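You operate a simulated robot arm through the tools that you are given. There is no shell and no other tool. Be economical: measure what you need, move in short steps, check, and stop when the job is done.

You run a simulated robot arm. Do the job below in one go: nothing can be reset, and whatever is moved stays where it is left.

TASK
Couple the hose, unlock the valve and set the air to 4 bar.
Fine: plug home before the valve opens; your own red lock pin goes in its rest; the air stays on.

It is judged by the outcome, as a careful person would: the job done as asked, and still so three seconds after it is handed in. It fails if anything else is knocked over, pushed out of place, dropped, spilled or broken.

THE ROBOT
A 6-joint arm with a two-finger parallel gripper, fixed in place. Base frame: the origin is at the foot of the arm, x ahead of it, y to its left, z up. Units: mm, degrees, N and s.
With the tool pointing down near the work surface it reaches from about 480 to 880 mm from the base axis. Its first joint turns from -115.0 to 115.0 degrees. Payload 4.2 kg.
The tool frame sits at the grasp point between the pads (the TCP): z along the fingers, y along the line on which they close. The tips reach 23 mm beyond it. Largest opening 94 mm; finger width 38, thickness 10; the body of the gripper, 54 by 96 mm, starts 39 mm behind the TCP.
Orientation is that of the tool frame in the base frame, as a unit quaternion [w, x, y, z]. With the fingers straight down and closing along the base's y, the tool's x points along the base's -x, its y along +y and its z along -z.

THE INTERFACE
- The arm moves only by the tool apply_moves. Its arguments are lists of equal length, an entry for each row: "rotation": the turn, a rotation vector about the tool's x, y, z in degrees, a list of three; "dp": the shift along the tool's x, y, z in mm, a list of three; "gripper": the opening, from 0 (shut) to 1 (fully open). In form: {"rotation": [[wx, wy, wz], ...], "dp": [[tx, ty, tz], ...], "gripper": [gripper, ...]}. A call has 1 to 12 rows; each row shifts and turns the commanded pose from where the row before left it, along the tool's axes as they then stand. Rows are played at 5 a second. More than 50 mm and 8.6 degrees between two rows, or a gripper value outside its range, and nothing of the call is played. A pose out of reach is approached as far as the arm can. The call stops where the force on the tool passes 40 N (or 10 N more than at its start, if that is more) or the arm is blocked; 0.2 s more then pass. Each finger travels about 108 mm/s and halts on what it meets, pressing with about 39 N; the grip force reading is that of the motor and also rises with nothing between the fingers. The clock runs only during rows and for 0.2 s after the last one: add rows that do not move to give the fingers time. The reply holds the time, the measured pose of the TCP, the force on the tool along the base axes, the opening and the grip force, in the units named above and with some noise.
- Cameras (640 x 400 px; columns grow to the right, rows downward): "scene" is fixed at [50.8, -648.6, 1690.2]; the picture's right is [0.37, -0.93, 0.00], its down [-0.57, -0.23, -0.79] and it looks along [0.73, 0.29, -0.62] (base axes); focal length 369 px, centre (320, 200). "wrist" rides on the gripper at [86, 16, -75] in the tool frame; the picture's right is [-0.18, 0.98, 0.00], its down [-0.58, -0.11, -0.81] and it looks along [-0.79, -0.15, 0.59] (tool axes); focal length 243 px, centre (320, 200). There is no depth. A picture from a camera that has moved, and an enlarged one, comes with that camera's place and axes in the base frame and with its lens.
- capture(camera): a new picture of that camera. No time passes.
- slide_trunk(by): slides the trunk up (or, below 0, down) by that many mm; the arm rides with it, the base frame stays. It gives what a move gives, with no picture.
- inspect(camera, box): a new picture of the part [left, top, right, bottom] of that camera's present view, enlarged. No time passes.
- hand_in(): hands the job in; it is judged then, once.

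Work in short steps. Places have to be worked out from the pictures, the camera data and where the tool is seen: move nearer, look again, correct. Check each grasp and each placing, and mend what went wrong. You have 120 turns and 64 pictures in all, those below and enlarged ones among them. Open the gripper and draw the arm clear of the work before you hand the job in, unless the task says otherwise; then end with one line.

The tools are called after ">>>" as name(argument=value, ...) on one line, values as JSON. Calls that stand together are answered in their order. apply_moves: Moves the arm, as the interface text tells. Its arguments: {"type":"object","properties":{"rotation":{"type":"array"},"dp":{"type":"array"},"gripper":{"type":"array"}},"required":["rotation","dp","gripper"]} The other tools are called the same way: slide_trunk (by) slides the trunk up or down; capture (camera) takes a picture; inspect (camera, box) takes an enlarged picture of a part of a camera's view; hand_in () hands the job in.

At the start:

```text
t: 0.0
tool_pos: [544.8, -258.5, 1356.8]
tcp_rot: [0.0, 0.001, 1.0, 0.0]
force: [-0.5, -0.3, 1.0]
gripper_width: 93.9
grasp_force: 0.0
trunk travel left (down, up): [-800.0, 190.0]
```

scene: 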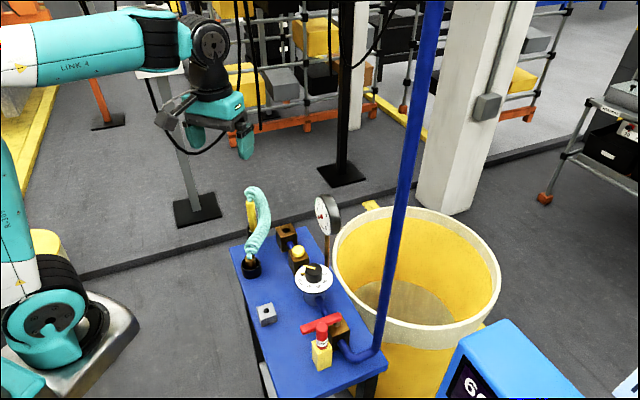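
wrist: 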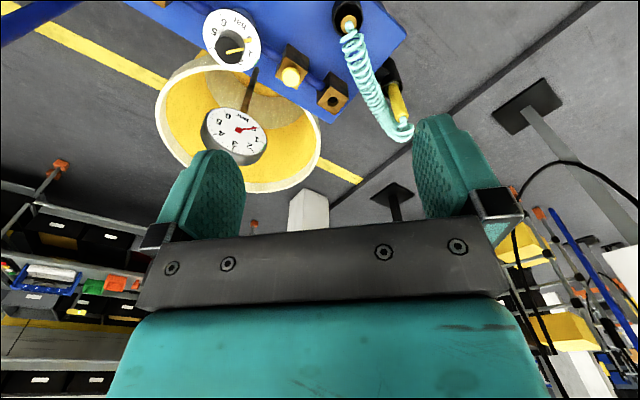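

I see a small blue cart with hose, fittings, dial regulator, gauge and a red valve with a lock. I take an enlarged look first.

>>> inspect(camera="scene", box=[220, 170, 400, 390])

>>> inspect(camera="scene", box=[230, 180, 340, 290])

>>> inspect(camera="scene", box=[250, 260, 380, 380])

```text
1.82 times, centred on (310, 280) of scene
camera zoom: at [50.8, -648.6, 1690.2], right [0.37, -0.93, 0.0], down [-0.57, -0.23, -0.79], along [0.73, 0.29, -0.62], focal length 670 px, centre (338, 54)
```

zoom: 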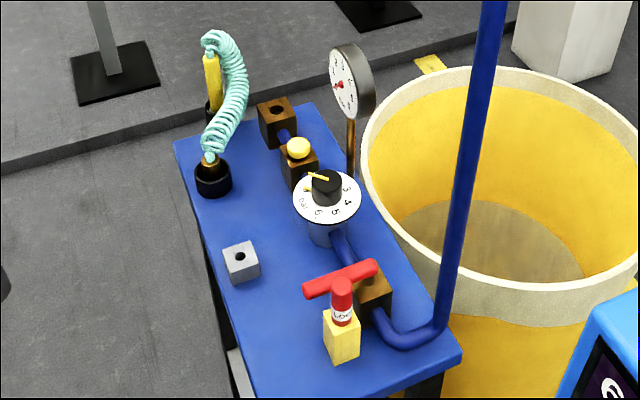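

```text
3.64 times, centred on (285, 235) of scene
camera zoom: at [50.8, -648.6, 1690.2], right [0.37, -0.93, 0.0], down [-0.57, -0.23, -0.79], along [0.73, 0.29, -0.62], focal length 1341 px, centre (447, 73)
```

zoom: 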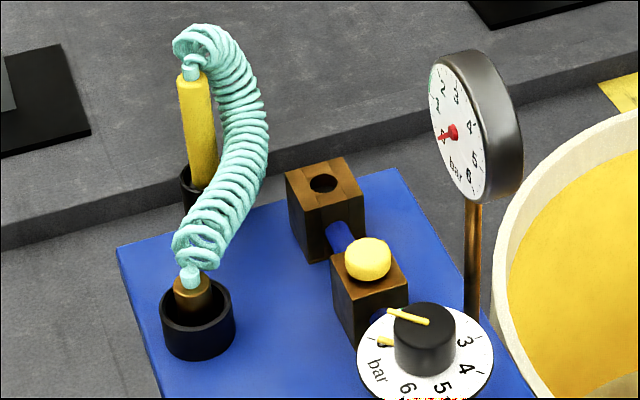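

```text
3.33 times, centred on (315, 320) of scene
camera zoom: at [50.8, -648.6, 1690.2], right [0.37, -0.93, 0.0], down [-0.57, -0.23, -0.79], along [0.73, 0.29, -0.62], focal length 1229 px, centre (337, -200)
```

zoom: 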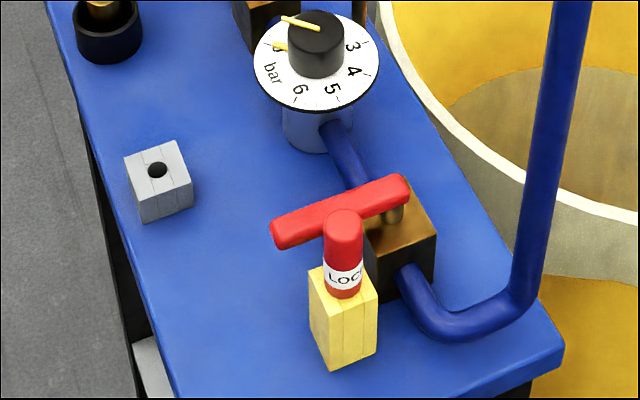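

The yellow plug is on the hose end in a rear holder; the socket block, regulator, T-handle, locked pin, grey rest are visible. I'll enlarge the wrist view for triangulating.

>>> inspect(camera="wrist", box=[190, 0, 430, 150])

```text
2.67 times, centred on (310, 75) of wrist
camera zoom: at [458.5, -242.2, 1431.3], right [0.18, 0.98, 0.0], down [0.58, -0.11, 0.81], along [0.79, -0.15, -0.59], focal length 647 px, centre (347, 533)
```

zoom: 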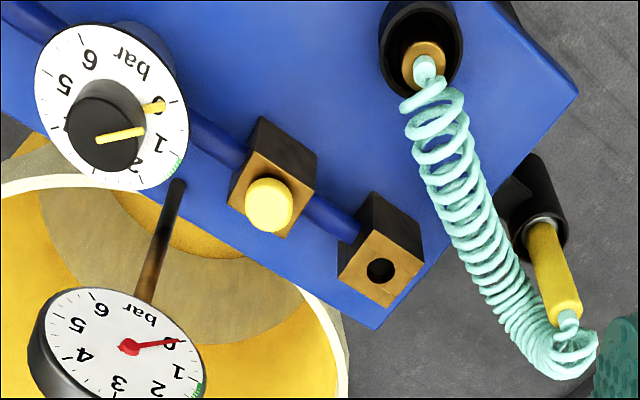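

Triangulating: socket hole ≈(741,-269,965), button ≈(673,-340,972), plug top ≈(785,-131,998) in a holder past the table edge, hose anchor ≈(617,-222). I move closer to look at the plug and socket.

>>> apply_moves(rotation=[[0, 0, 0], [0, 0, 0], [0, 0, 0], [0, 0, 0], [0, 0, 0]], dp=[[-19, 22, 39], [-19, 22, 39], [-19, 22, 39], [-18, 22, 40], [0, 0, 0]], gripper=[1, 1, 1, 1, 1])

>>> capture(camera="wrist")

```text
t: 1.2
tool_pos: [621.3, -169.0, 1198.7]
tcp_rot: [-0.001, 0.0, 1.0, 0.0]
force: [-0.7, 0.6, 0.5]
gripper_width: 93.7
grasp_force: 0.1
trunk travel left (down, up): [-800.0, 190.0]
```

```text
57 pictures are left
camera wrist: at [533.2, -153.7, 1273.5], right [0.18, 0.98, 0.0], down [0.58, -0.11, 0.81], along [0.79, -0.15, -0.59], focal length 243 px, centre (320, 200)
```

wrist: 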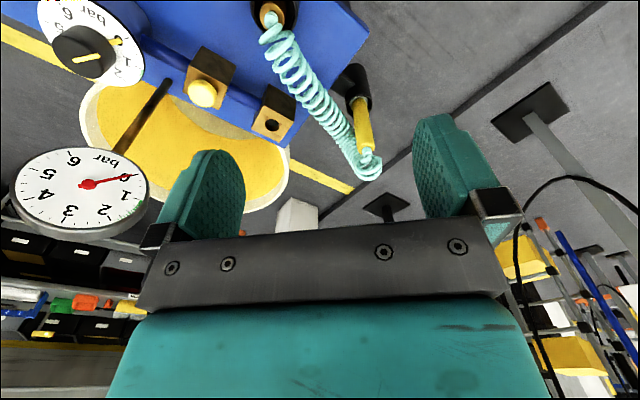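

>>> inspect(camera="wrist", box=[240, 0, 400, 190])

>>> inspect(camera="wrist", box=[0, 0, 300, 240])

```text
2.11 times, centred on (320, 95) of wrist
camera zoom: at [533.2, -153.7, 1273.5], right [0.18, 0.98, 0.0], down [0.58, -0.11, 0.81], along [0.79, -0.15, -0.59], focal length 511 px, centre (320, 421)
```

zoom: 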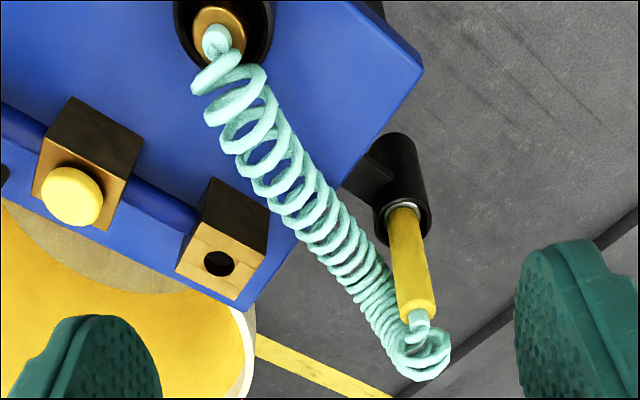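

```text
1.67 times, centred on (150, 120) of wrist
camera zoom: at [533.2, -153.7, 1273.5], right [0.18, 0.98, 0.0], down [0.58, -0.11, 0.81], along [0.79, -0.15, -0.59], focal length 404 px, centre (603, 333)
```

zoom: 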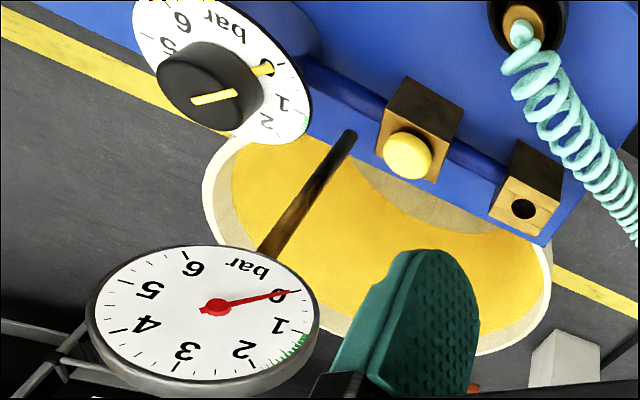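

Plug is a vertical yellow cylinder (Ø~27, z≈885–998) at about (780,-132); the socket hole ~22 mm. I go above the plug, yaw so the fingers straddle the hose direction, then look.

>>> apply_moves(rotation=[[0, 0, 0], [0, 0, 0], [0, 0, 0], [0, 0, 0], [0, 0, -8.4], [0, 0, -8.4], [0, 0, -8.4], [0, 0, 0]], dp=[[-40, 9, 22], [-40, 9, 22], [-39, 9, 22], [-40, 9, 22], [0, 0, 0], [0, 0, 0], [0, 0, 0], [0, 0, 0]], gripper=[1, 1, 1, 1, 1, 1, 1, 1])

>>> capture(camera="wrist")

```text
t: 3.0
tool_pos: [779.6, -132.9, 1111.1]
tcp_rot: [0.0, -0.219, 0.976, 0.0]
force: [0.0, -0.1, -0.2]
gripper_width: 93.9
grasp_force: 0.1
trunk travel left (down, up): [-800.0, 190.0]
```

```text
54 pictures are left
camera wrist: at [693.7, -156.1, 1186.0], right [-0.25, 0.97, 0.0], down [0.57, 0.15, 0.81], along [0.78, 0.2, -0.59], focal length 243 px, centre (320, 200)
```

wrist: 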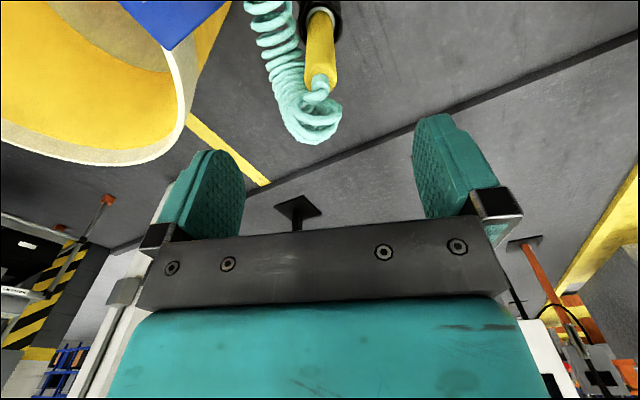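

Plug top appears slightly further along x than I thought; I enlarge for accuracy.

>>> inspect(camera="wrist", box=[220, 0, 420, 150])

>>> capture(camera="scene")

```text
2.67 times, centred on (320, 75) of wrist
camera zoom: at [693.7, -156.1, 1186.0], right [-0.25, 0.97, 0.0], down [0.57, 0.15, 0.81], along [0.78, 0.2, -0.59], focal length 647 px, centre (320, 533)
```

zoom: 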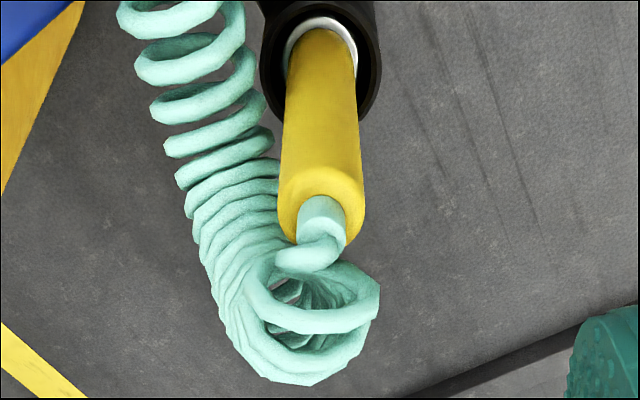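

```text
52 pictures are left
```

scene: 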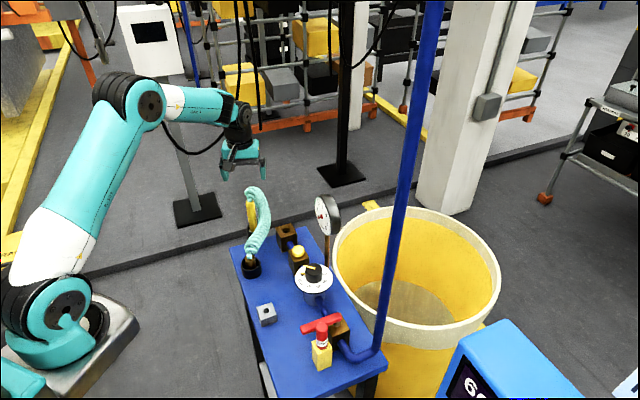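

Refined plug top at about (786,-132,998), Ø25. I shift onto it and lower half-way, watching for force from the hose loops.

>>> apply_moves(rotation=[[0, 0, 0], [0, 0, 0], [0, 0, 0]], dp=[[-6, -2, 30], [0, 0, 35], [0, 0, 0]], gripper=[1, 1, 1])

>>> capture(camera="wrist")

```text
t: 3.8
tool_pos: [786.3, -132.0, 1046.1]
tcp_rot: [0.0, -0.218, 0.976, 0.0]
force: [-1.0, 0.0, 0.3]
gripper_width: 93.8
grasp_force: 0.0
trunk travel left (down, up): [-800.0, 190.0]
```

```text
51 pictures are left
camera wrist: at [701.3, -155.7, 1120.2], right [-0.25, 0.97, 0.0], down [0.57, 0.15, 0.81], along [0.78, 0.2, -0.59], focal length 243 px, centre (320, 200)
```

wrist: 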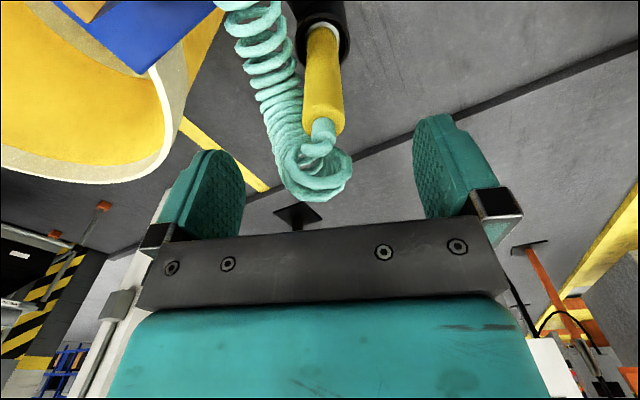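

The plug top lies almost on the tool axis (perhaps 3 mm ahead). I descend to z≈986.

>>> apply_moves(rotation=[[0, 0, 0], [0, 0, 0], [0, 0, 0], [0, 0, 0]], dp=[[-3, 0, 20], [0, 0, 20], [0, 0, 20], [0, 0, 0]], gripper=[1, 1, 1, 1])

>>> capture(camera="wrist")

```text
t: 4.8
tool_pos: [788.0, -131.8, 985.9]
tcp_rot: [0.0, -0.218, 0.976, 0.0]
force: [-0.6, 0.3, -0.6]
gripper_width: 94.0
grasp_force: 0.1
trunk travel left (down, up): [-800.0, 190.0]
```

```text
50 pictures are left
camera wrist: at [702.8, -154.5, 1060.9], right [-0.25, 0.97, 0.0], down [0.57, 0.15, 0.81], along [0.78, 0.2, -0.59], focal length 243 px, centre (320, 200)
```

wrist: 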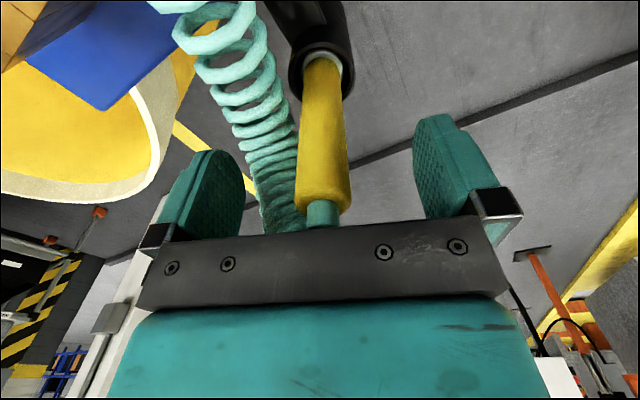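

The hose loops don't touch (no force). I lower 10 mm more for a fuller grip and close.

>>> apply_moves(rotation=[[0, 0, 0], [0, 0, 0], [0, 0, 0], [0, 0, 0], [0, 0, 0]], dp=[[0, 1, 10], [0, 0, 0], [0, 0, 0], [0, 0, 0], [0, 0, 0]], gripper=[1, 0.5, 0.2, 0.2, 0.2])

```text
t: 6.0
tool_pos: [788.1, -131.5, 976.8]
tcp_rot: [-0.001, -0.219, 0.976, 0.0]
force: [-0.1, 0.2, 0.2]
gripper_width: 24.8
grasp_force: 39.1
trunk travel left (down, up): [-800.0, 190.0]
```

Gripped at 24.8 mm. I lift straight up.

>>> apply_moves(rotation=[[0, 0, 0], [0, 0, 0], [0, 0, 0], [0, 0, 0], [0, 0, 0], [0, 0, 0]], dp=[[0, 0, -15], [0, 0, -20], [0, 0, -30], [0, 0, -30], [0, 0, -25], [0, 0, 0]], gripper=[0, 0, 0, 0, 0, 0])

>>> capture(camera="wrist")

>>> inspect(camera="scene", box=[200, 140, 360, 290])

```text
t: 7.4
tool_pos: [787.9, -131.3, 1095.5]
tcp_rot: [0.0, -0.218, 0.976, -0.001]
force: [-0.4, -1.0, -1.3]
gripper_width: 25.1
grasp_force: 38.8
trunk travel left (down, up): [-800.0, 190.0]
```

```text
49 pictures are left
camera wrist: at [702.8, -153.1, 1170.5], right [-0.25, 0.97, 0.0], down [0.57, 0.15, 0.81], along [0.78, 0.2, -0.59], focal length 243 px, centre (320, 200)
```

wrist: 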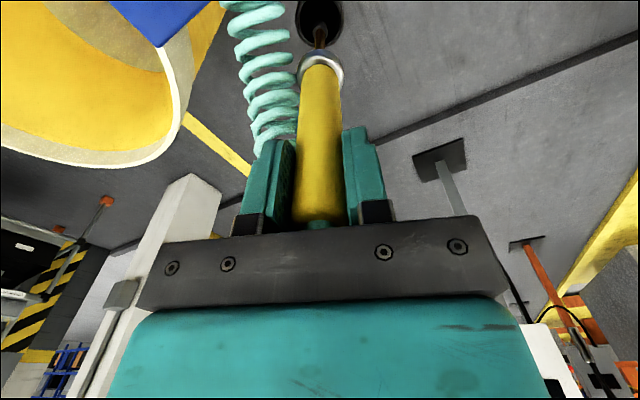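

```text
2.67 times, centred on (280, 215) of scene
camera zoom: at [50.8, -648.6, 1690.2], right [0.37, -0.93, 0.0], down [-0.57, -0.23, -0.79], along [0.73, 0.29, -0.62], focal length 983 px, centre (427, 160)
```

zoom: 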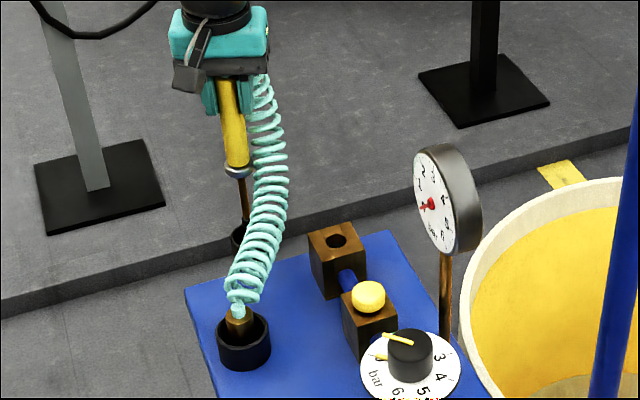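

Plug out: yellow body, steel collar and a brass tip. I lift further, yaw back to 0 and carry it above the socket.

>>> apply_moves(rotation=[[0, 0, 8.4], [0, 0, 8.4], [0, 0, 8.4], [0, 0, 0], [0, 0, 0], [0, 0, 0], [0, 0, 0], [0, 0, 0]], dp=[[0, 0, -40], [0, 0, -40], [0, 0, -30], [12, -35, 0], [12, -35, 0], [12, -35, 0], [11, -33, 0], [0, 0, 0]], gripper=[0, 0, 0, 0, 0, 0, 0, 0])

>>> capture(camera="wrist")

>>> inspect(camera="scene", box=[200, 110, 380, 290])

```text
t: 9.2
tool_pos: [742.3, -268.9, 1205.4]
tcp_rot: [0.0, -0.001, 1.0, 0.0]
force: [0.7, -0.4, -0.9]
gripper_width: 24.8
grasp_force: 39.0
trunk travel left (down, up): [-800.0, 190.0]
```

```text
47 pictures are left
camera wrist: at [654.5, -254.2, 1280.8], right [0.18, 0.98, 0.0], down [0.58, -0.11, 0.81], along [0.79, -0.15, -0.59], focal length 243 px, centre (320, 200)
```

wrist: 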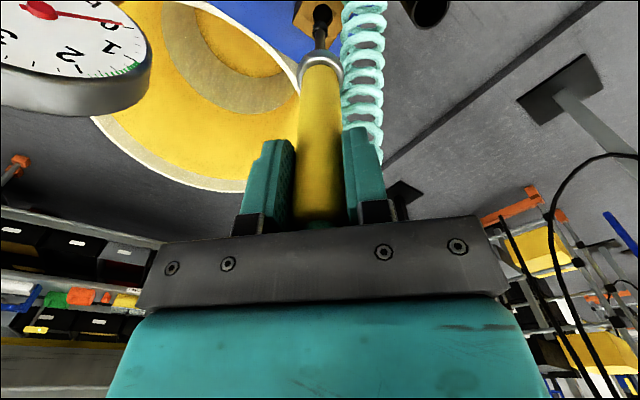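

```text
2.22 times, centred on (290, 200) of scene
camera zoom: at [50.8, -648.6, 1690.2], right [0.37, -0.93, 0.0], down [-0.57, -0.23, -0.79], along [0.73, 0.29, -0.62], focal length 819 px, centre (387, 200)
```

zoom: 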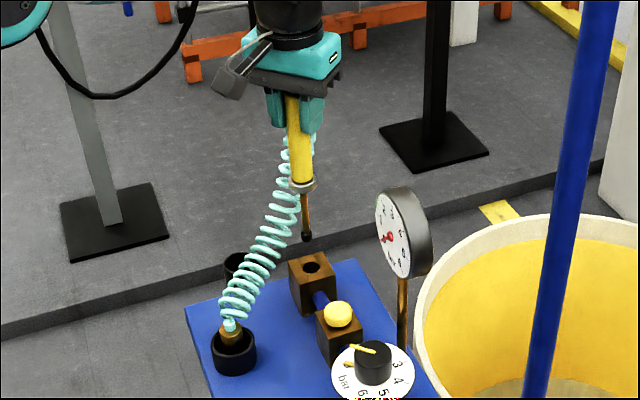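

The plug tip hangs over the socket; I zoom to see tip versus hole.

>>> inspect(camera="wrist", box=[270, 0, 370, 80])

>>> inspect(camera="scene", box=[260, 170, 330, 260])

```text
5.00 times, centred on (320, 40) of wrist
camera zoom: at [654.5, -254.2, 1280.8], right [0.18, 0.98, 0.0], down [0.58, -0.11, 0.81], along [0.79, -0.15, -0.59], focal length 1213 px, centre (320, 1000)
```

zoom: 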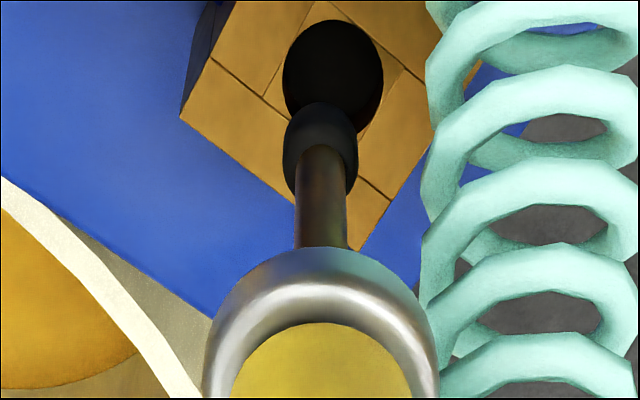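

```text
4.44 times, centred on (295, 215) of scene
camera zoom: at [50.8, -648.6, 1690.2], right [0.37, -0.93, 0.0], down [-0.57, -0.23, -0.79], along [0.73, 0.29, -0.62], focal length 1639 px, centre (431, 133)
```

zoom: 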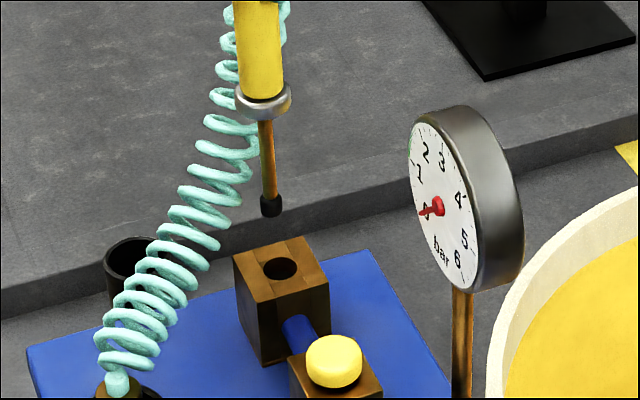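

Hole Ø≈21 mm is about 4 mm ahead and 2–3 mm to +y of the plug axis; tip cap Ø≈14. I correct and lower 40 mm, then look again.

>>> apply_moves(rotation=[[0, 0, 0], [0, 0, 0], [0, 0, 0]], dp=[[-4, 2, 10], [0, 0, 30], [0, 0, 0]], gripper=[0, 0, 0])

>>> inspect(camera="wrist", box=[270, 0, 370, 80])

>>> inspect(camera="scene", box=[260, 170, 330, 260])

```text
t: 10.0
tool_pos: [745.0, -267.4, 1165.0]
tcp_rot: [0.001, 0.0, 1.0, 0.0]
force: [0.0, -0.1, -2.2]
gripper_width: 24.9
grasp_force: 39.0
trunk travel left (down, up): [-800.0, 190.0]
```

```text
5.00 times, centred on (320, 40) of wrist
camera zoom: at [658.1, -251.3, 1240.0], right [0.18, 0.98, 0.0], down [0.58, -0.11, 0.81], along [0.79, -0.15, -0.59], focal length 1213 px, centre (320, 1000)
```

zoom: 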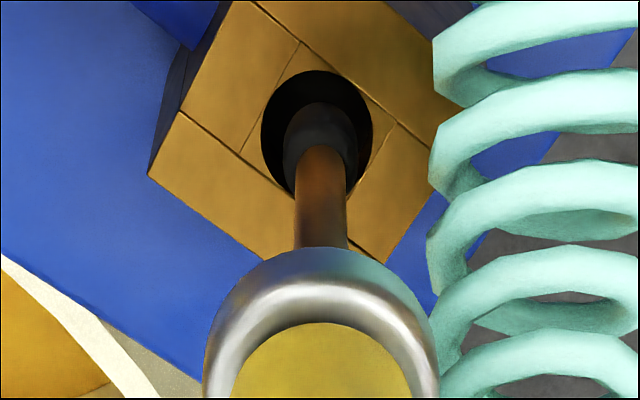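

```text
4.44 times, centred on (295, 215) of scene
camera zoom: at [50.8, -648.6, 1690.2], right [0.37, -0.93, 0.0], down [-0.57, -0.23, -0.79], along [0.73, 0.29, -0.62], focal length 1639 px, centre (431, 133)
```

zoom: 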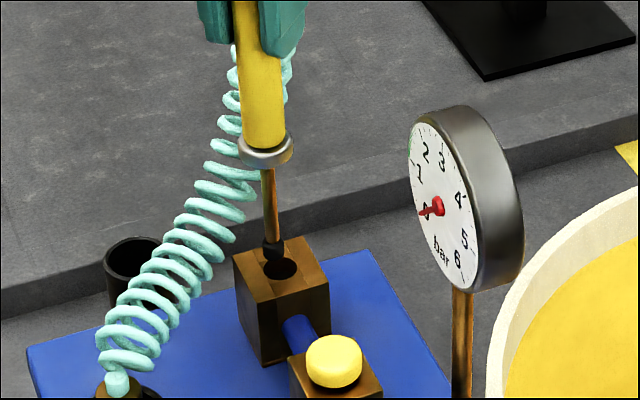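

The tip still seems a few mm short of the hole centre (toward the arm). I shift 3 mm forward and lower 8 mm so that both are at nearly the same depth, then compare.

>>> apply_moves(rotation=[[0, 0, 0], [0, 0, 0], [0, 0, 0]], dp=[[-3, -0.5, 0], [0, 0, 8], [0, 0, 0]], gripper=[0, 0, 0])

>>> inspect(camera="wrist", box=[270, 0, 370, 80])

>>> inspect(camera="scene", box=[270, 210, 310, 250])

```text
t: 10.8
tool_pos: [749.0, -266.4, 1157.3]
tcp_rot: [0.001, 0.0, 1.0, 0.0]
force: [0.2, 0.6, -1.1]
gripper_width: 24.9
grasp_force: 38.4
trunk travel left (down, up): [-800.0, 190.0]
```

```text
5.00 times, centred on (320, 40) of wrist
camera zoom: at [661.2, -251.6, 1232.8], right [0.18, 0.98, 0.0], down [0.58, -0.11, 0.81], along [0.79, -0.15, -0.59], focal length 1213 px, centre (320, 1000)
```

zoom: 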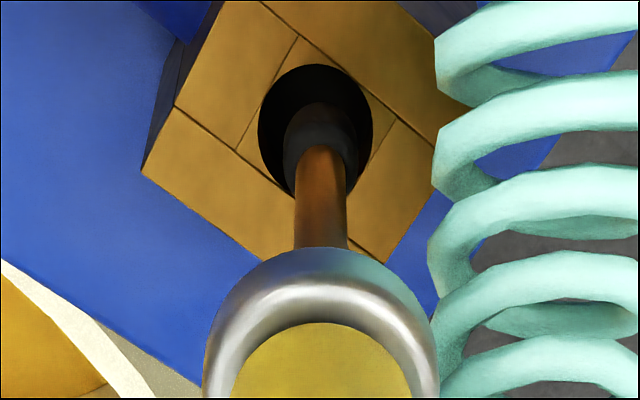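

```text
10.00 times, centred on (290, 230) of scene
camera zoom: at [50.8, -648.6, 1690.2], right [0.37, -0.93, 0.0], down [-0.57, -0.23, -0.79], along [0.73, 0.29, -0.62], focal length 3687 px, centre (620, -100)
```

zoom: 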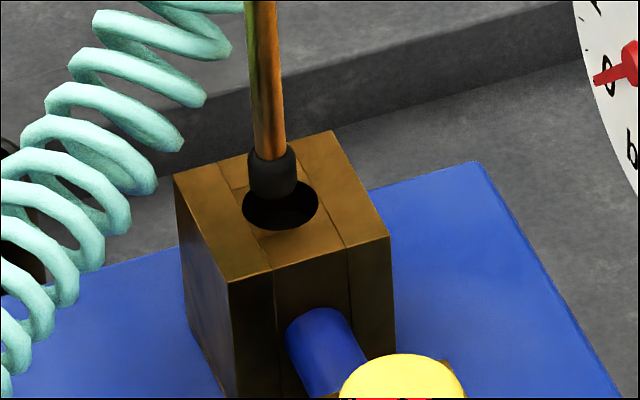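

Now depth alignment matches in both views; the tip is ~1–2 mm too far to +y. I correct 1.3 mm and lower in small steps.

>>> apply_moves(rotation=[[0, 0, 0], [0, 0, 0], [0, 0, 0], [0, 0, 0], [0, 0, 0], [0, 0, 0]], dp=[[-0.5, -1.3, 0], [0, 0, 6], [0, 0, 8], [0, 0, 10], [0, 0, 10], [0, 0, 0]], gripper=[0, 0, 0, 0, 0, 0])

>>> inspect(camera="wrist", box=[270, 0, 370, 80])

```text
t: 11.9
tool_pos: [749.4, -269.2, 1138.2]
tcp_rot: [0.007, -0.001, 1.0, -0.002]
force: [-4.1, 2.7, 18.0]
gripper_width: 24.7
grasp_force: 39.1
trunk travel left (down, up): [-800.0, 190.0]
stopped in row 5: the force on the tool passed its limit (the readings are from after the stop); the commanded pose is now the measured one
```

```text
5.00 times, centred on (320, 40) of wrist
camera zoom: at [661.8, -253.0, 1212.1], right [0.18, 0.98, 0.0], down [0.57, -0.1, 0.82], along [0.8, -0.15, -0.58], focal length 1213 px, centre (320, 1000)
```

zoom: 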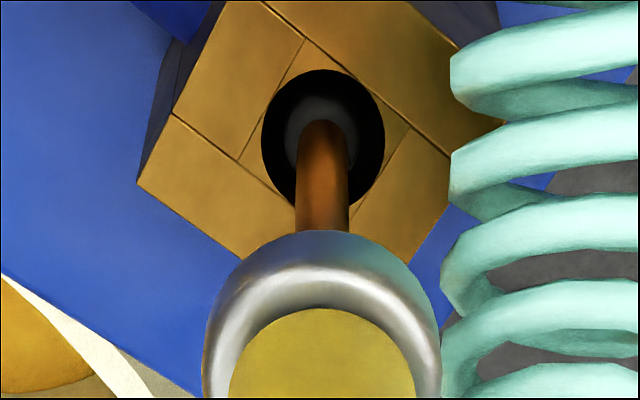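

The tip is ~14 mm in the hole but met an edge, and the arm got pushed 0.8° off vertical. I back up 8 mm, restore vertical and look.

>>> apply_moves(rotation=[[0, 0, 0], [-0.2, 0.8, 0], [0, 0, 0]], dp=[[0, 0, -8], [0, 0, 0], [0, 0, 0]], gripper=[0, 0, 0])

>>> inspect(camera="wrist", box=[270, 0, 370, 80])

>>> inspect(camera="scene", box=[265, 195, 315, 250])

```text
t: 12.7
tool_pos: [750.8, -268.4, 1143.6]
tcp_rot: [-0.001, -0.001, 1.0, 0.001]
force: [0.4, -1.2, -0.5]
gripper_width: 24.7
grasp_force: 39.3
trunk travel left (down, up): [-800.0, 190.0]
```

```text
5.00 times, centred on (320, 40) of wrist
camera zoom: at [663.8, -253.2, 1219.1], right [0.18, 0.98, 0.0], down [0.58, -0.11, 0.81], along [0.79, -0.15, -0.59], focal length 1213 px, centre (320, 1000)
```

zoom: 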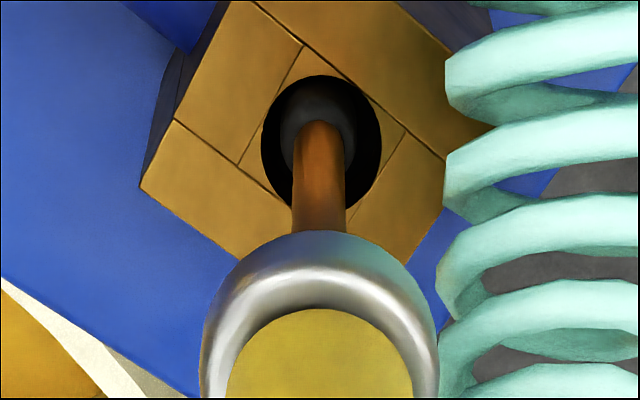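

```text
7.27 times, centred on (290, 222) of scene
camera zoom: at [50.8, -648.6, 1690.2], right [0.37, -0.93, 0.0], down [-0.57, -0.23, -0.79], along [0.73, 0.29, -0.62], focal length 2681 px, centre (538, 36)
```

zoom: 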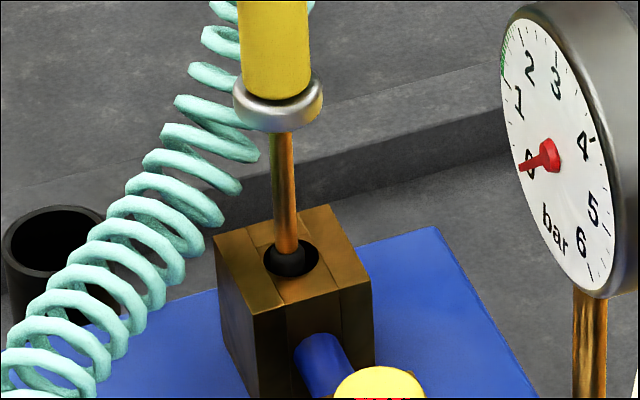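

The plug pivoted slightly in the grip (tip leaning ~1.5° toward the arm). I pitch the tool by 1.5° so the plug is vertical and its tip moves ~4–5 mm forward to the hole centre, then check.

>>> apply_moves(rotation=[[0, -0.8, 0], [0, -0.7, 0], [0, 0, 0]], dp=[[0, 0, 0], [0, 0, 0], [0, 0, 0]], gripper=[0, 0, 0])

>>> inspect(camera="wrist", box=[270, 0, 370, 80])

>>> inspect(camera="scene", box=[265, 195, 315, 250])

```text
t: 13.5
tool_pos: [750.4, -268.1, 1144.4]
tcp_rot: [0.012, -0.001, 1.0, 0.0]
force: [-0.7, -0.1, -1.8]
gripper_width: 24.7
grasp_force: 38.9
trunk travel left (down, up): [-800.0, 190.0]
```

```text
5.00 times, centred on (320, 40) of wrist
camera zoom: at [661.7, -253.7, 1216.8], right [0.18, 0.98, 0.0], down [0.56, -0.11, 0.82], along [0.81, -0.15, -0.57], focal length 1213 px, centre (320, 1000)
```

zoom: 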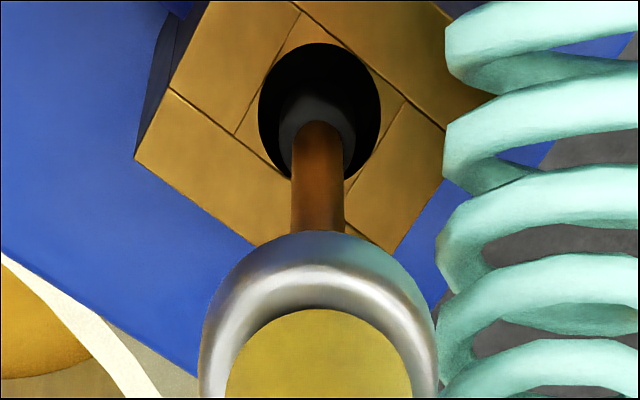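

```text
7.27 times, centred on (290, 222) of scene
camera zoom: at [50.8, -648.6, 1690.2], right [0.37, -0.93, 0.0], down [-0.57, -0.23, -0.79], along [0.73, 0.29, -0.62], focal length 2681 px, centre (538, 36)
```

zoom: 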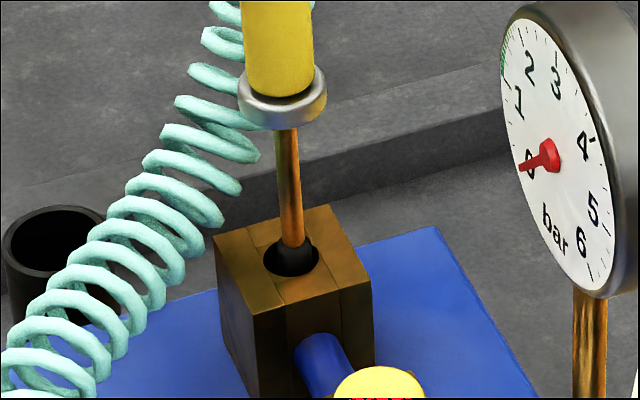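

Lateral offsets in both views now indicate the tip is within ~1.5 mm of centre (slightly too far +x). I shift back 1 mm and lower gently 9 mm to read the force.

>>> apply_moves(rotation=[[0, 0, 0], [0, 0, 0], [0, 0, 0], [0, 0, 0], [0, 0, 0]], dp=[[1, 0.3, 0], [0, 0, 3], [0, 0, 3], [0, 0, 3], [0, 0, 0]], gripper=[0, 0, 0, 0, 0])

```text
t: 14.7
tool_pos: [749.5, -268.8, 1138.8]
tcp_rot: [0.015, -0.001, 1.0, -0.001]
force: [-4.3, 1.1, 29.3]
gripper_width: 24.7
grasp_force: 39.4
trunk travel left (down, up): [-800.0, 190.0]
```

Contact again at TCP z≈1139 (29 N up). I look from both cameras while in contact.

>>> inspect(camera="scene", box=[275, 220, 305, 245])

>>> inspect(camera="wrist", box=[295, 0, 345, 40])

```text
16.00 times, centred on (290, 232) of scene
camera zoom: at [50.8, -648.6, 1690.2], right [0.37, -0.93, 0.0], down [-0.57, -0.23, -0.79], along [0.73, 0.29, -0.62], focal length 5899 px, centre (800, -320)
```

zoom: 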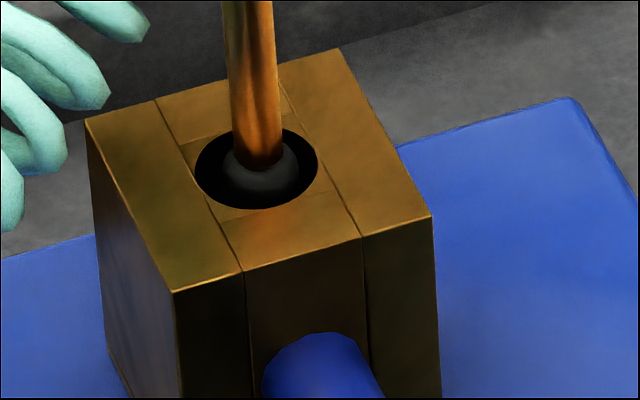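

```text
10.00 times, centred on (320, 20) of wrist
camera zoom: at [659.9, -253.0, 1210.9], right [0.18, 0.98, 0.0], down [0.56, -0.11, 0.82], along [0.81, -0.15, -0.57], focal length 2426 px, centre (320, 2000)
```

zoom: 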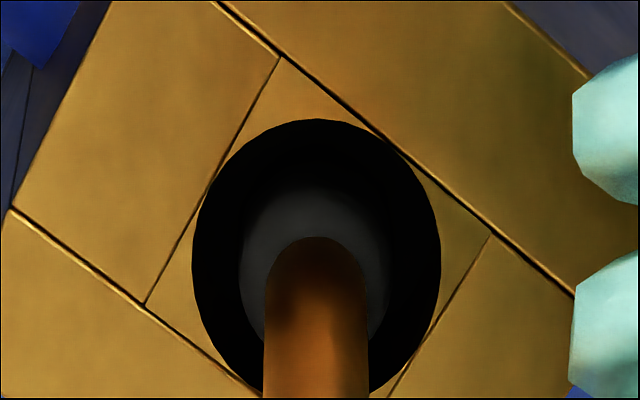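

The tip is inside the entry, resting on some inner ledge; the views and the -x side force both say it's ~2 mm too far +x. I raise 3 mm, shift, and lower gently again.

>>> apply_moves(rotation=[[0, 0, 0], [0, 0, 0], [0, 0, 0], [0, 0, 0], [0, 0, 0]], dp=[[0, 0, -5], [2, 0.4, 0], [0, 0, 3], [0, 0, 3], [0, 0, 0]], gripper=[0, 0, 0, 0, 0])

```text
t: 16.0
tool_pos: [748.2, -268.1, 1137.9]
tcp_rot: [0.016, -0.001, 1.0, -0.001]
force: [-5.8, 2.3, 17.9]
gripper_width: 25.0
grasp_force: 39.0
trunk travel left (down, up): [-800.0, 190.0]
stopped in row 5: the force on the tool passed its limit (the readings are from after the stop); the commanded pose is now the measured one
```

The yellow part has a long thin rubber-tipped nozzle and stops ~14 mm in: it may be a blow gun in a holster, and the brass end in the black cup the true plug. I back out upward and look closely at the brass end.

>>> apply_moves(rotation=[[0, 0, 0], [0, 0, 0], [0, 0.9, 0], [0, 0.9, 0], [0, 0, 0]], dp=[[0, 0, -25], [0, 0, -35], [0, 0, 0], [0, 0, 0], [0, 0, 0]], gripper=[0, 0, 0, 0, 0])

>>> inspect(camera="scene", box=[220, 220, 280, 300])

>>> inspect(camera="wrist", box=[270, 0, 370, 80])

```text
t: 17.2
tool_pos: [746.5, -269.0, 1196.2]
tcp_rot: [-0.002, -0.001, 1.0, -0.002]
force: [0.5, -0.8, -0.8]
gripper_width: 24.7
grasp_force: 39.0
trunk travel left (down, up): [-800.0, 190.0]
```

```text
5.00 times, centred on (250, 260) of scene
camera zoom: at [50.8, -648.6, 1690.2], right [0.37, -0.93, 0.0], down [-0.57, -0.23, -0.79], along [0.73, 0.29, -0.62], focal length 1844 px, centre (670, -100)
```

zoom: 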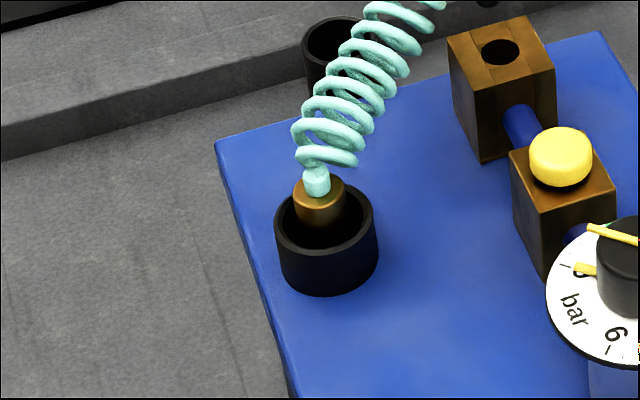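

```text
5.00 times, centred on (320, 40) of wrist
camera zoom: at [659.7, -252.8, 1271.6], right [0.18, 0.98, 0.0], down [0.58, -0.11, 0.8], along [0.79, -0.15, -0.59], focal length 1213 px, centre (320, 1000)
```

zoom: 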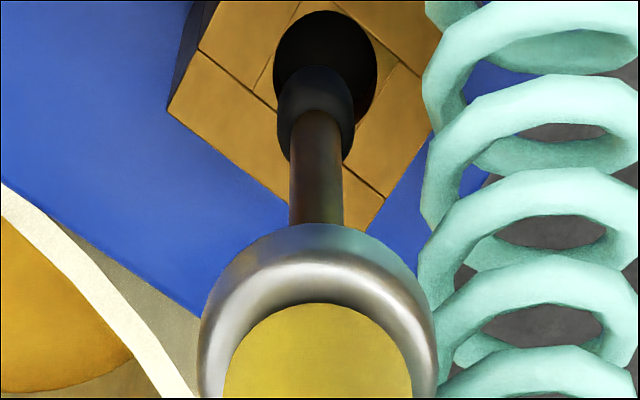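

Clearly the brass end, loose in its cup, is the plug; the yellow piece is a blow gun that belongs in its holster. I carry it back over the holster with the original yaw, plus 1.5° pitch so that it hangs vertical.

>>> apply_moves(rotation=[[0, 0, 0], [0, 0, 0], [0, 0, 0], [0, 0, 0], [0, 0, -8.4], [0, 0, -8.4], [0, 0, -8.5], [0, -1.5, 0], [0, 0, 0]], dp=[[-10, 34.4, -2], [-10, 34.4, -2], [-10, 34.4, 0], [-11.5, 34.3, 0], [0, 0, 0], [0, 0, 0], [0, 0, 0], [0, 0, 0], [0, 0, 0]], gripper=[0, 0, 0, 0, 0, 0, 0, 0, 0])

>>> inspect(camera="wrist", box=[270, 0, 370, 80])

>>> inspect(camera="scene", box=[210, 140, 300, 250])

```text
t: 19.2
tool_pos: [788.3, -131.1, 1200.0]
tcp_rot: [0.011, -0.221, 0.975, 0.003]
force: [0.2, -0.1, -1.3]
gripper_width: 24.7
grasp_force: 38.9
trunk travel left (down, up): [-800.0, 190.0]
```

```text
5.00 times, centred on (320, 40) of wrist
camera zoom: at [700.6, -154.5, 1273.2], right [-0.26, 0.97, 0.0], down [0.55, 0.14, 0.82], along [0.79, 0.21, -0.57], focal length 1213 px, centre (320, 1000)
```

zoom: 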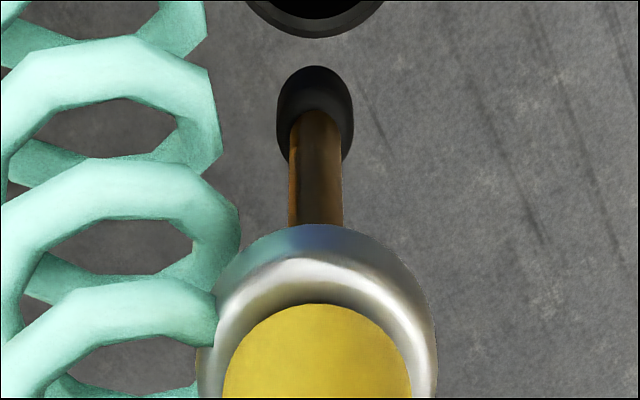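

```text
3.64 times, centred on (255, 195) of scene
camera zoom: at [50.8, -648.6, 1690.2], right [0.37, -0.93, 0.0], down [-0.57, -0.23, -0.79], along [0.73, 0.29, -0.62], focal length 1341 px, centre (556, 218)
```

zoom: 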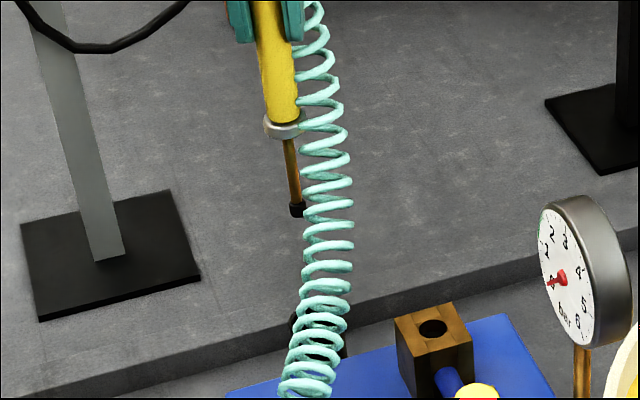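

Tip is laterally in line with the holster. I lower to tip just above the rim and check.

>>> apply_moves(rotation=[[0, 0, 0], [0, 0, 0], [0, 0, 0], [0, 0, 0]], dp=[[0, 0, 40], [0, 0, 40], [0, 0, 40], [0, 0, 0]], gripper=[0, 0, 0, 0])

>>> inspect(camera="wrist", box=[270, 0, 370, 80])

```text
t: 20.2
tool_pos: [790.0, -129.0, 1079.2]
tcp_rot: [0.011, -0.22, 0.975, 0.002]
force: [-0.1, -0.6, -1.0]
gripper_width: 24.8
grasp_force: 38.7
trunk travel left (down, up): [-800.0, 190.0]
```

```text
5.00 times, centred on (320, 40) of wrist
camera zoom: at [702.8, -153.9, 1152.5], right [-0.26, 0.97, 0.0], down [0.55, 0.14, 0.82], along [0.79, 0.21, -0.57], focal length 1213 px, centre (320, 1000)
```

zoom: 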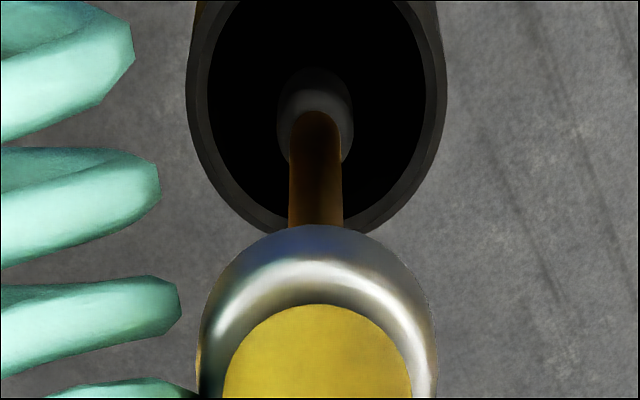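

The tip is entering centrally. I lower vertically toward the seat (z≈979), guarded by the force stop.

>>> apply_moves(rotation=[[0, 0, 0], [0, 0, 0], [0, 0, 0], [0, 0, 0], [0, 0, 0], [0, 0, 0]], dp=[[1, -0.5, 25], [0.8, -0.5, 25], [0.8, -0.5, 25], [0.8, 0, 15], [0.2, 0, 6], [0, 0, 0]], gripper=[0, 0, 0, 0, 0, 0])

>>> capture(camera="wrist")

```text
t: 21.4
tool_pos: [789.9, -132.5, 995.8]
tcp_rot: [0.014, -0.22, 0.975, 0.002]
force: [-14.2, 2.0, 24.8]
gripper_width: 24.6
grasp_force: 39.0
trunk travel left (down, up): [-800.0, 190.0]
stopped in row 5: the force on the tool passed its limit (the readings are from after the stop); the commanded pose is now the measured one
```

```text
27 pictures are left
camera wrist: at [702.5, -156.0, 1067.7], right [-0.26, 0.97, 0.0], down [0.55, 0.14, 0.82], along [0.8, 0.21, -0.57], focal length 243 px, centre (320, 200)
```

wrist: 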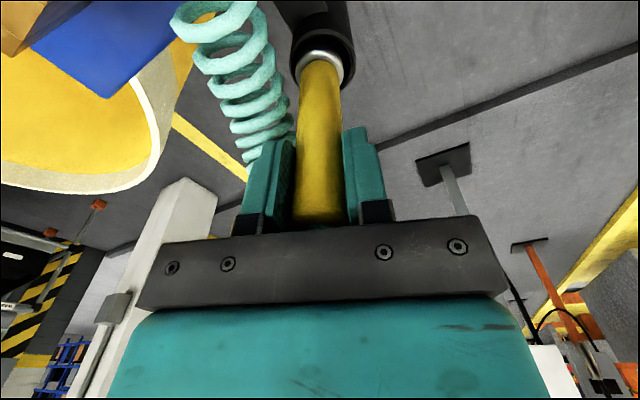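

The collar catches the holster's far rim (force toward the arm). I raise a little, shift 3 mm back and lower again.

>>> apply_moves(rotation=[[0, 0, 0], [0, 0, 0], [0, 0, 0], [0, 0, 0], [0, 0, 0], [0, 0, 0], [0, 0, 0]], dp=[[0, 0, -6], [3, 0, 0], [0.2, 0, 6], [0.2, 0, 6], [0.2, 0, 6], [0.2, 0, 6], [0, 0, 0]], gripper=[0, 0, 0, 0, 0, 0, 0])

```text
t: 22.4
tool_pos: [788.4, -133.1, 995.8]
tcp_rot: [0.017, -0.22, 0.975, 0.0]
force: [-13.0, 0.5, 23.8]
gripper_width: 24.8
grasp_force: 38.5
trunk travel left (down, up): [-800.0, 190.0]
stopped in row 4: the force on the tool passed its limit (the readings are from after the stop); the commanded pose is now the measured one
```

Same height again; I take one enlarged look at the collar and rim.

>>> inspect(camera="wrist", box=[270, 10, 370, 90])

>>> inspect(camera="scene", box=[220, 160, 290, 250])

```text
5.00 times, centred on (320, 50) of wrist
camera zoom: at [701.2, -157.4, 1067.1], right [-0.26, 0.97, 0.0], down [0.55, 0.14, 0.83], along [0.8, 0.21, -0.56], focal length 1213 px, centre (320, 950)
```

zoom: 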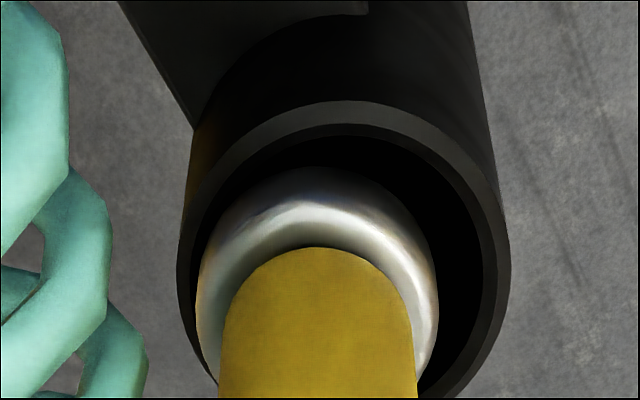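

```text
4.44 times, centred on (255, 205) of scene
camera zoom: at [50.8, -648.6, 1690.2], right [0.37, -0.93, 0.0], down [-0.57, -0.23, -0.79], along [0.73, 0.29, -0.62], focal length 1639 px, centre (609, 178)
```

zoom: 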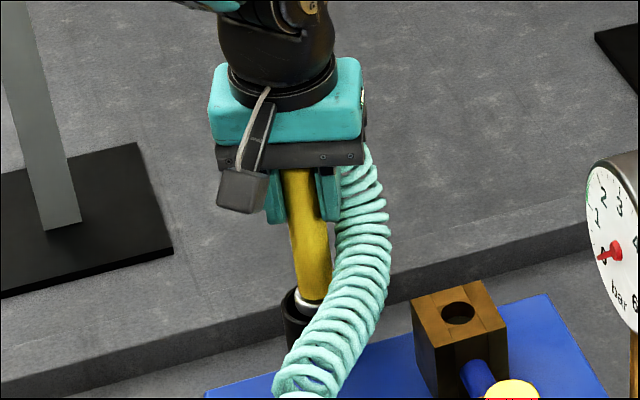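

The collar sits ~4 mm left of and ~4 mm beyond the holster bore's centre. I raise, shift accordingly and lower.

>>> apply_moves(rotation=[[0, 0, 0], [0, 0, 0], [0, 0, 0], [0, 0, 0], [0, 0, 0], [0, 0, 0], [0, 0, 0]], dp=[[0, 0, -8], [3, 4, 0], [0.2, 0, 7], [0.2, 0, 6], [0.2, 0, 6], [0.2, 0, 5], [0, 0, 0]], gripper=[0, 0, 0, 0, 0, 0, 0])

```text
t: 23.4
tool_pos: [785.3, -130.8, 994.3]
tcp_rot: [0.02, -0.221, 0.975, 0.001]
force: [-10.5, 0.8, 22.2]
gripper_width: 24.5
grasp_force: 39.3
trunk travel left (down, up): [-800.0, 190.0]
stopped in row 5: the force on the tool passed its limit (the readings are from after the stop); the commanded pose is now the measured one
```

Side force indicates the gun is now over-tilted (tip too far forward). I raise 10 mm, take 2° of pitch out, re-centre on the original grasp axis and lower again.

>>> apply_moves(rotation=[[0, 0, 0], [0, 1, 0], [0, 1, 0], [0, 0, 0], [0, 0, 0], [0, 0, 0], [0, 0, 0], [0, 0, 0]], dp=[[0, 0, -12], [-1, -1, 0], [-1, -0.8, 0], [0, 0, 7], [0, 0, 7], [0, 0, 6], [0, 0, 6], [0, 0, 0]], gripper=[0, 0, 0, 0, 0, 0, 0, 0])

```text
t: 24.7
tool_pos: [791.6, -132.3, 994.9]
tcp_rot: [0.007, -0.221, 0.975, -0.005]
force: [-10.9, 2.3, 23.1]
gripper_width: 24.7
grasp_force: 39.0
trunk travel left (down, up): [-800.0, 190.0]
stopped in row 6: the force on the tool passed its limit (the readings are from after the stop); the commanded pose is now the measured one
```

Each stop shifts the commanded pose, so I was likely too far +x each time. I raise clear and read the free pose before correcting.

>>> apply_moves(rotation=[[0, 0, 0], [0, 0, 0], [0, 0, 0]], dp=[[0, 0, -10], [0, 0, -10], [0, 0, 0]], gripper=[0, 0, 0])

>>> inspect(camera="wrist", box=[245, 0, 395, 120])

```text
t: 25.5
tool_pos: [792.2, -132.7, 1011.3]
tcp_rot: [0.006, -0.221, 0.975, -0.005]
force: [-0.1, -0.7, -0.3]
gripper_width: 25.0
grasp_force: 39.5
trunk travel left (down, up): [-800.0, 190.0]
```

```text
3.33 times, centred on (320, 60) of wrist
camera zoom: at [705.7, -154.9, 1085.3], right [-0.26, 0.97, -0.01], down [0.56, 0.16, 0.81], along [0.79, 0.2, -0.58], focal length 809 px, centre (320, 667)
```

zoom: 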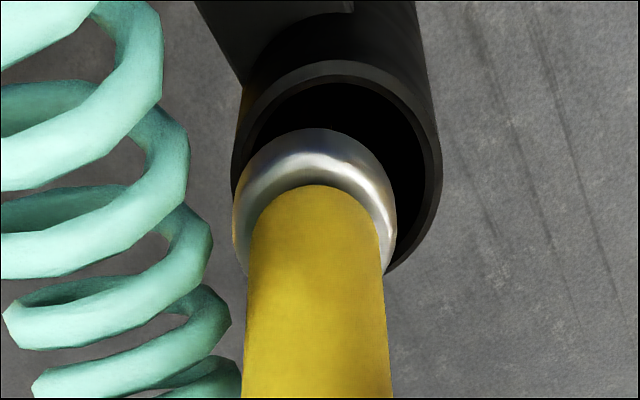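

The collar is ~4.7 mm to the left of the bore axis (partly a 0.7° roll of the tool). I fix roll, shift +3.2 mm in tool y, and lower to the rim.

>>> apply_moves(rotation=[[-0.7, 0, 0], [0, 0, 0], [0, 0, 0], [0, 0, 0], [0, 0, 0], [0, 0, 0], [0, 0, 0]], dp=[[0.5, 3.2, 0], [0, 0, 0], [0, 0, 8], [0, 0, 6], [0, 0, 6], [0, 0, 6], [0, 0, 0]], gripper=[0, 0, 0, 0, 0, 0, 0])

```text
t: 27.0
tool_pos: [791.4, -129.5, 993.2]
tcp_rot: [0.009, -0.222, 0.975, 0.0]
force: [-9.9, 0.8, 22.8]
gripper_width: 25.1
grasp_force: 39.4
trunk travel left (down, up): [-800.0, 190.0]
stopped in row 7: the force on the tool passed its limit (the readings are from after the stop); the commanded pose is now the measured one
```

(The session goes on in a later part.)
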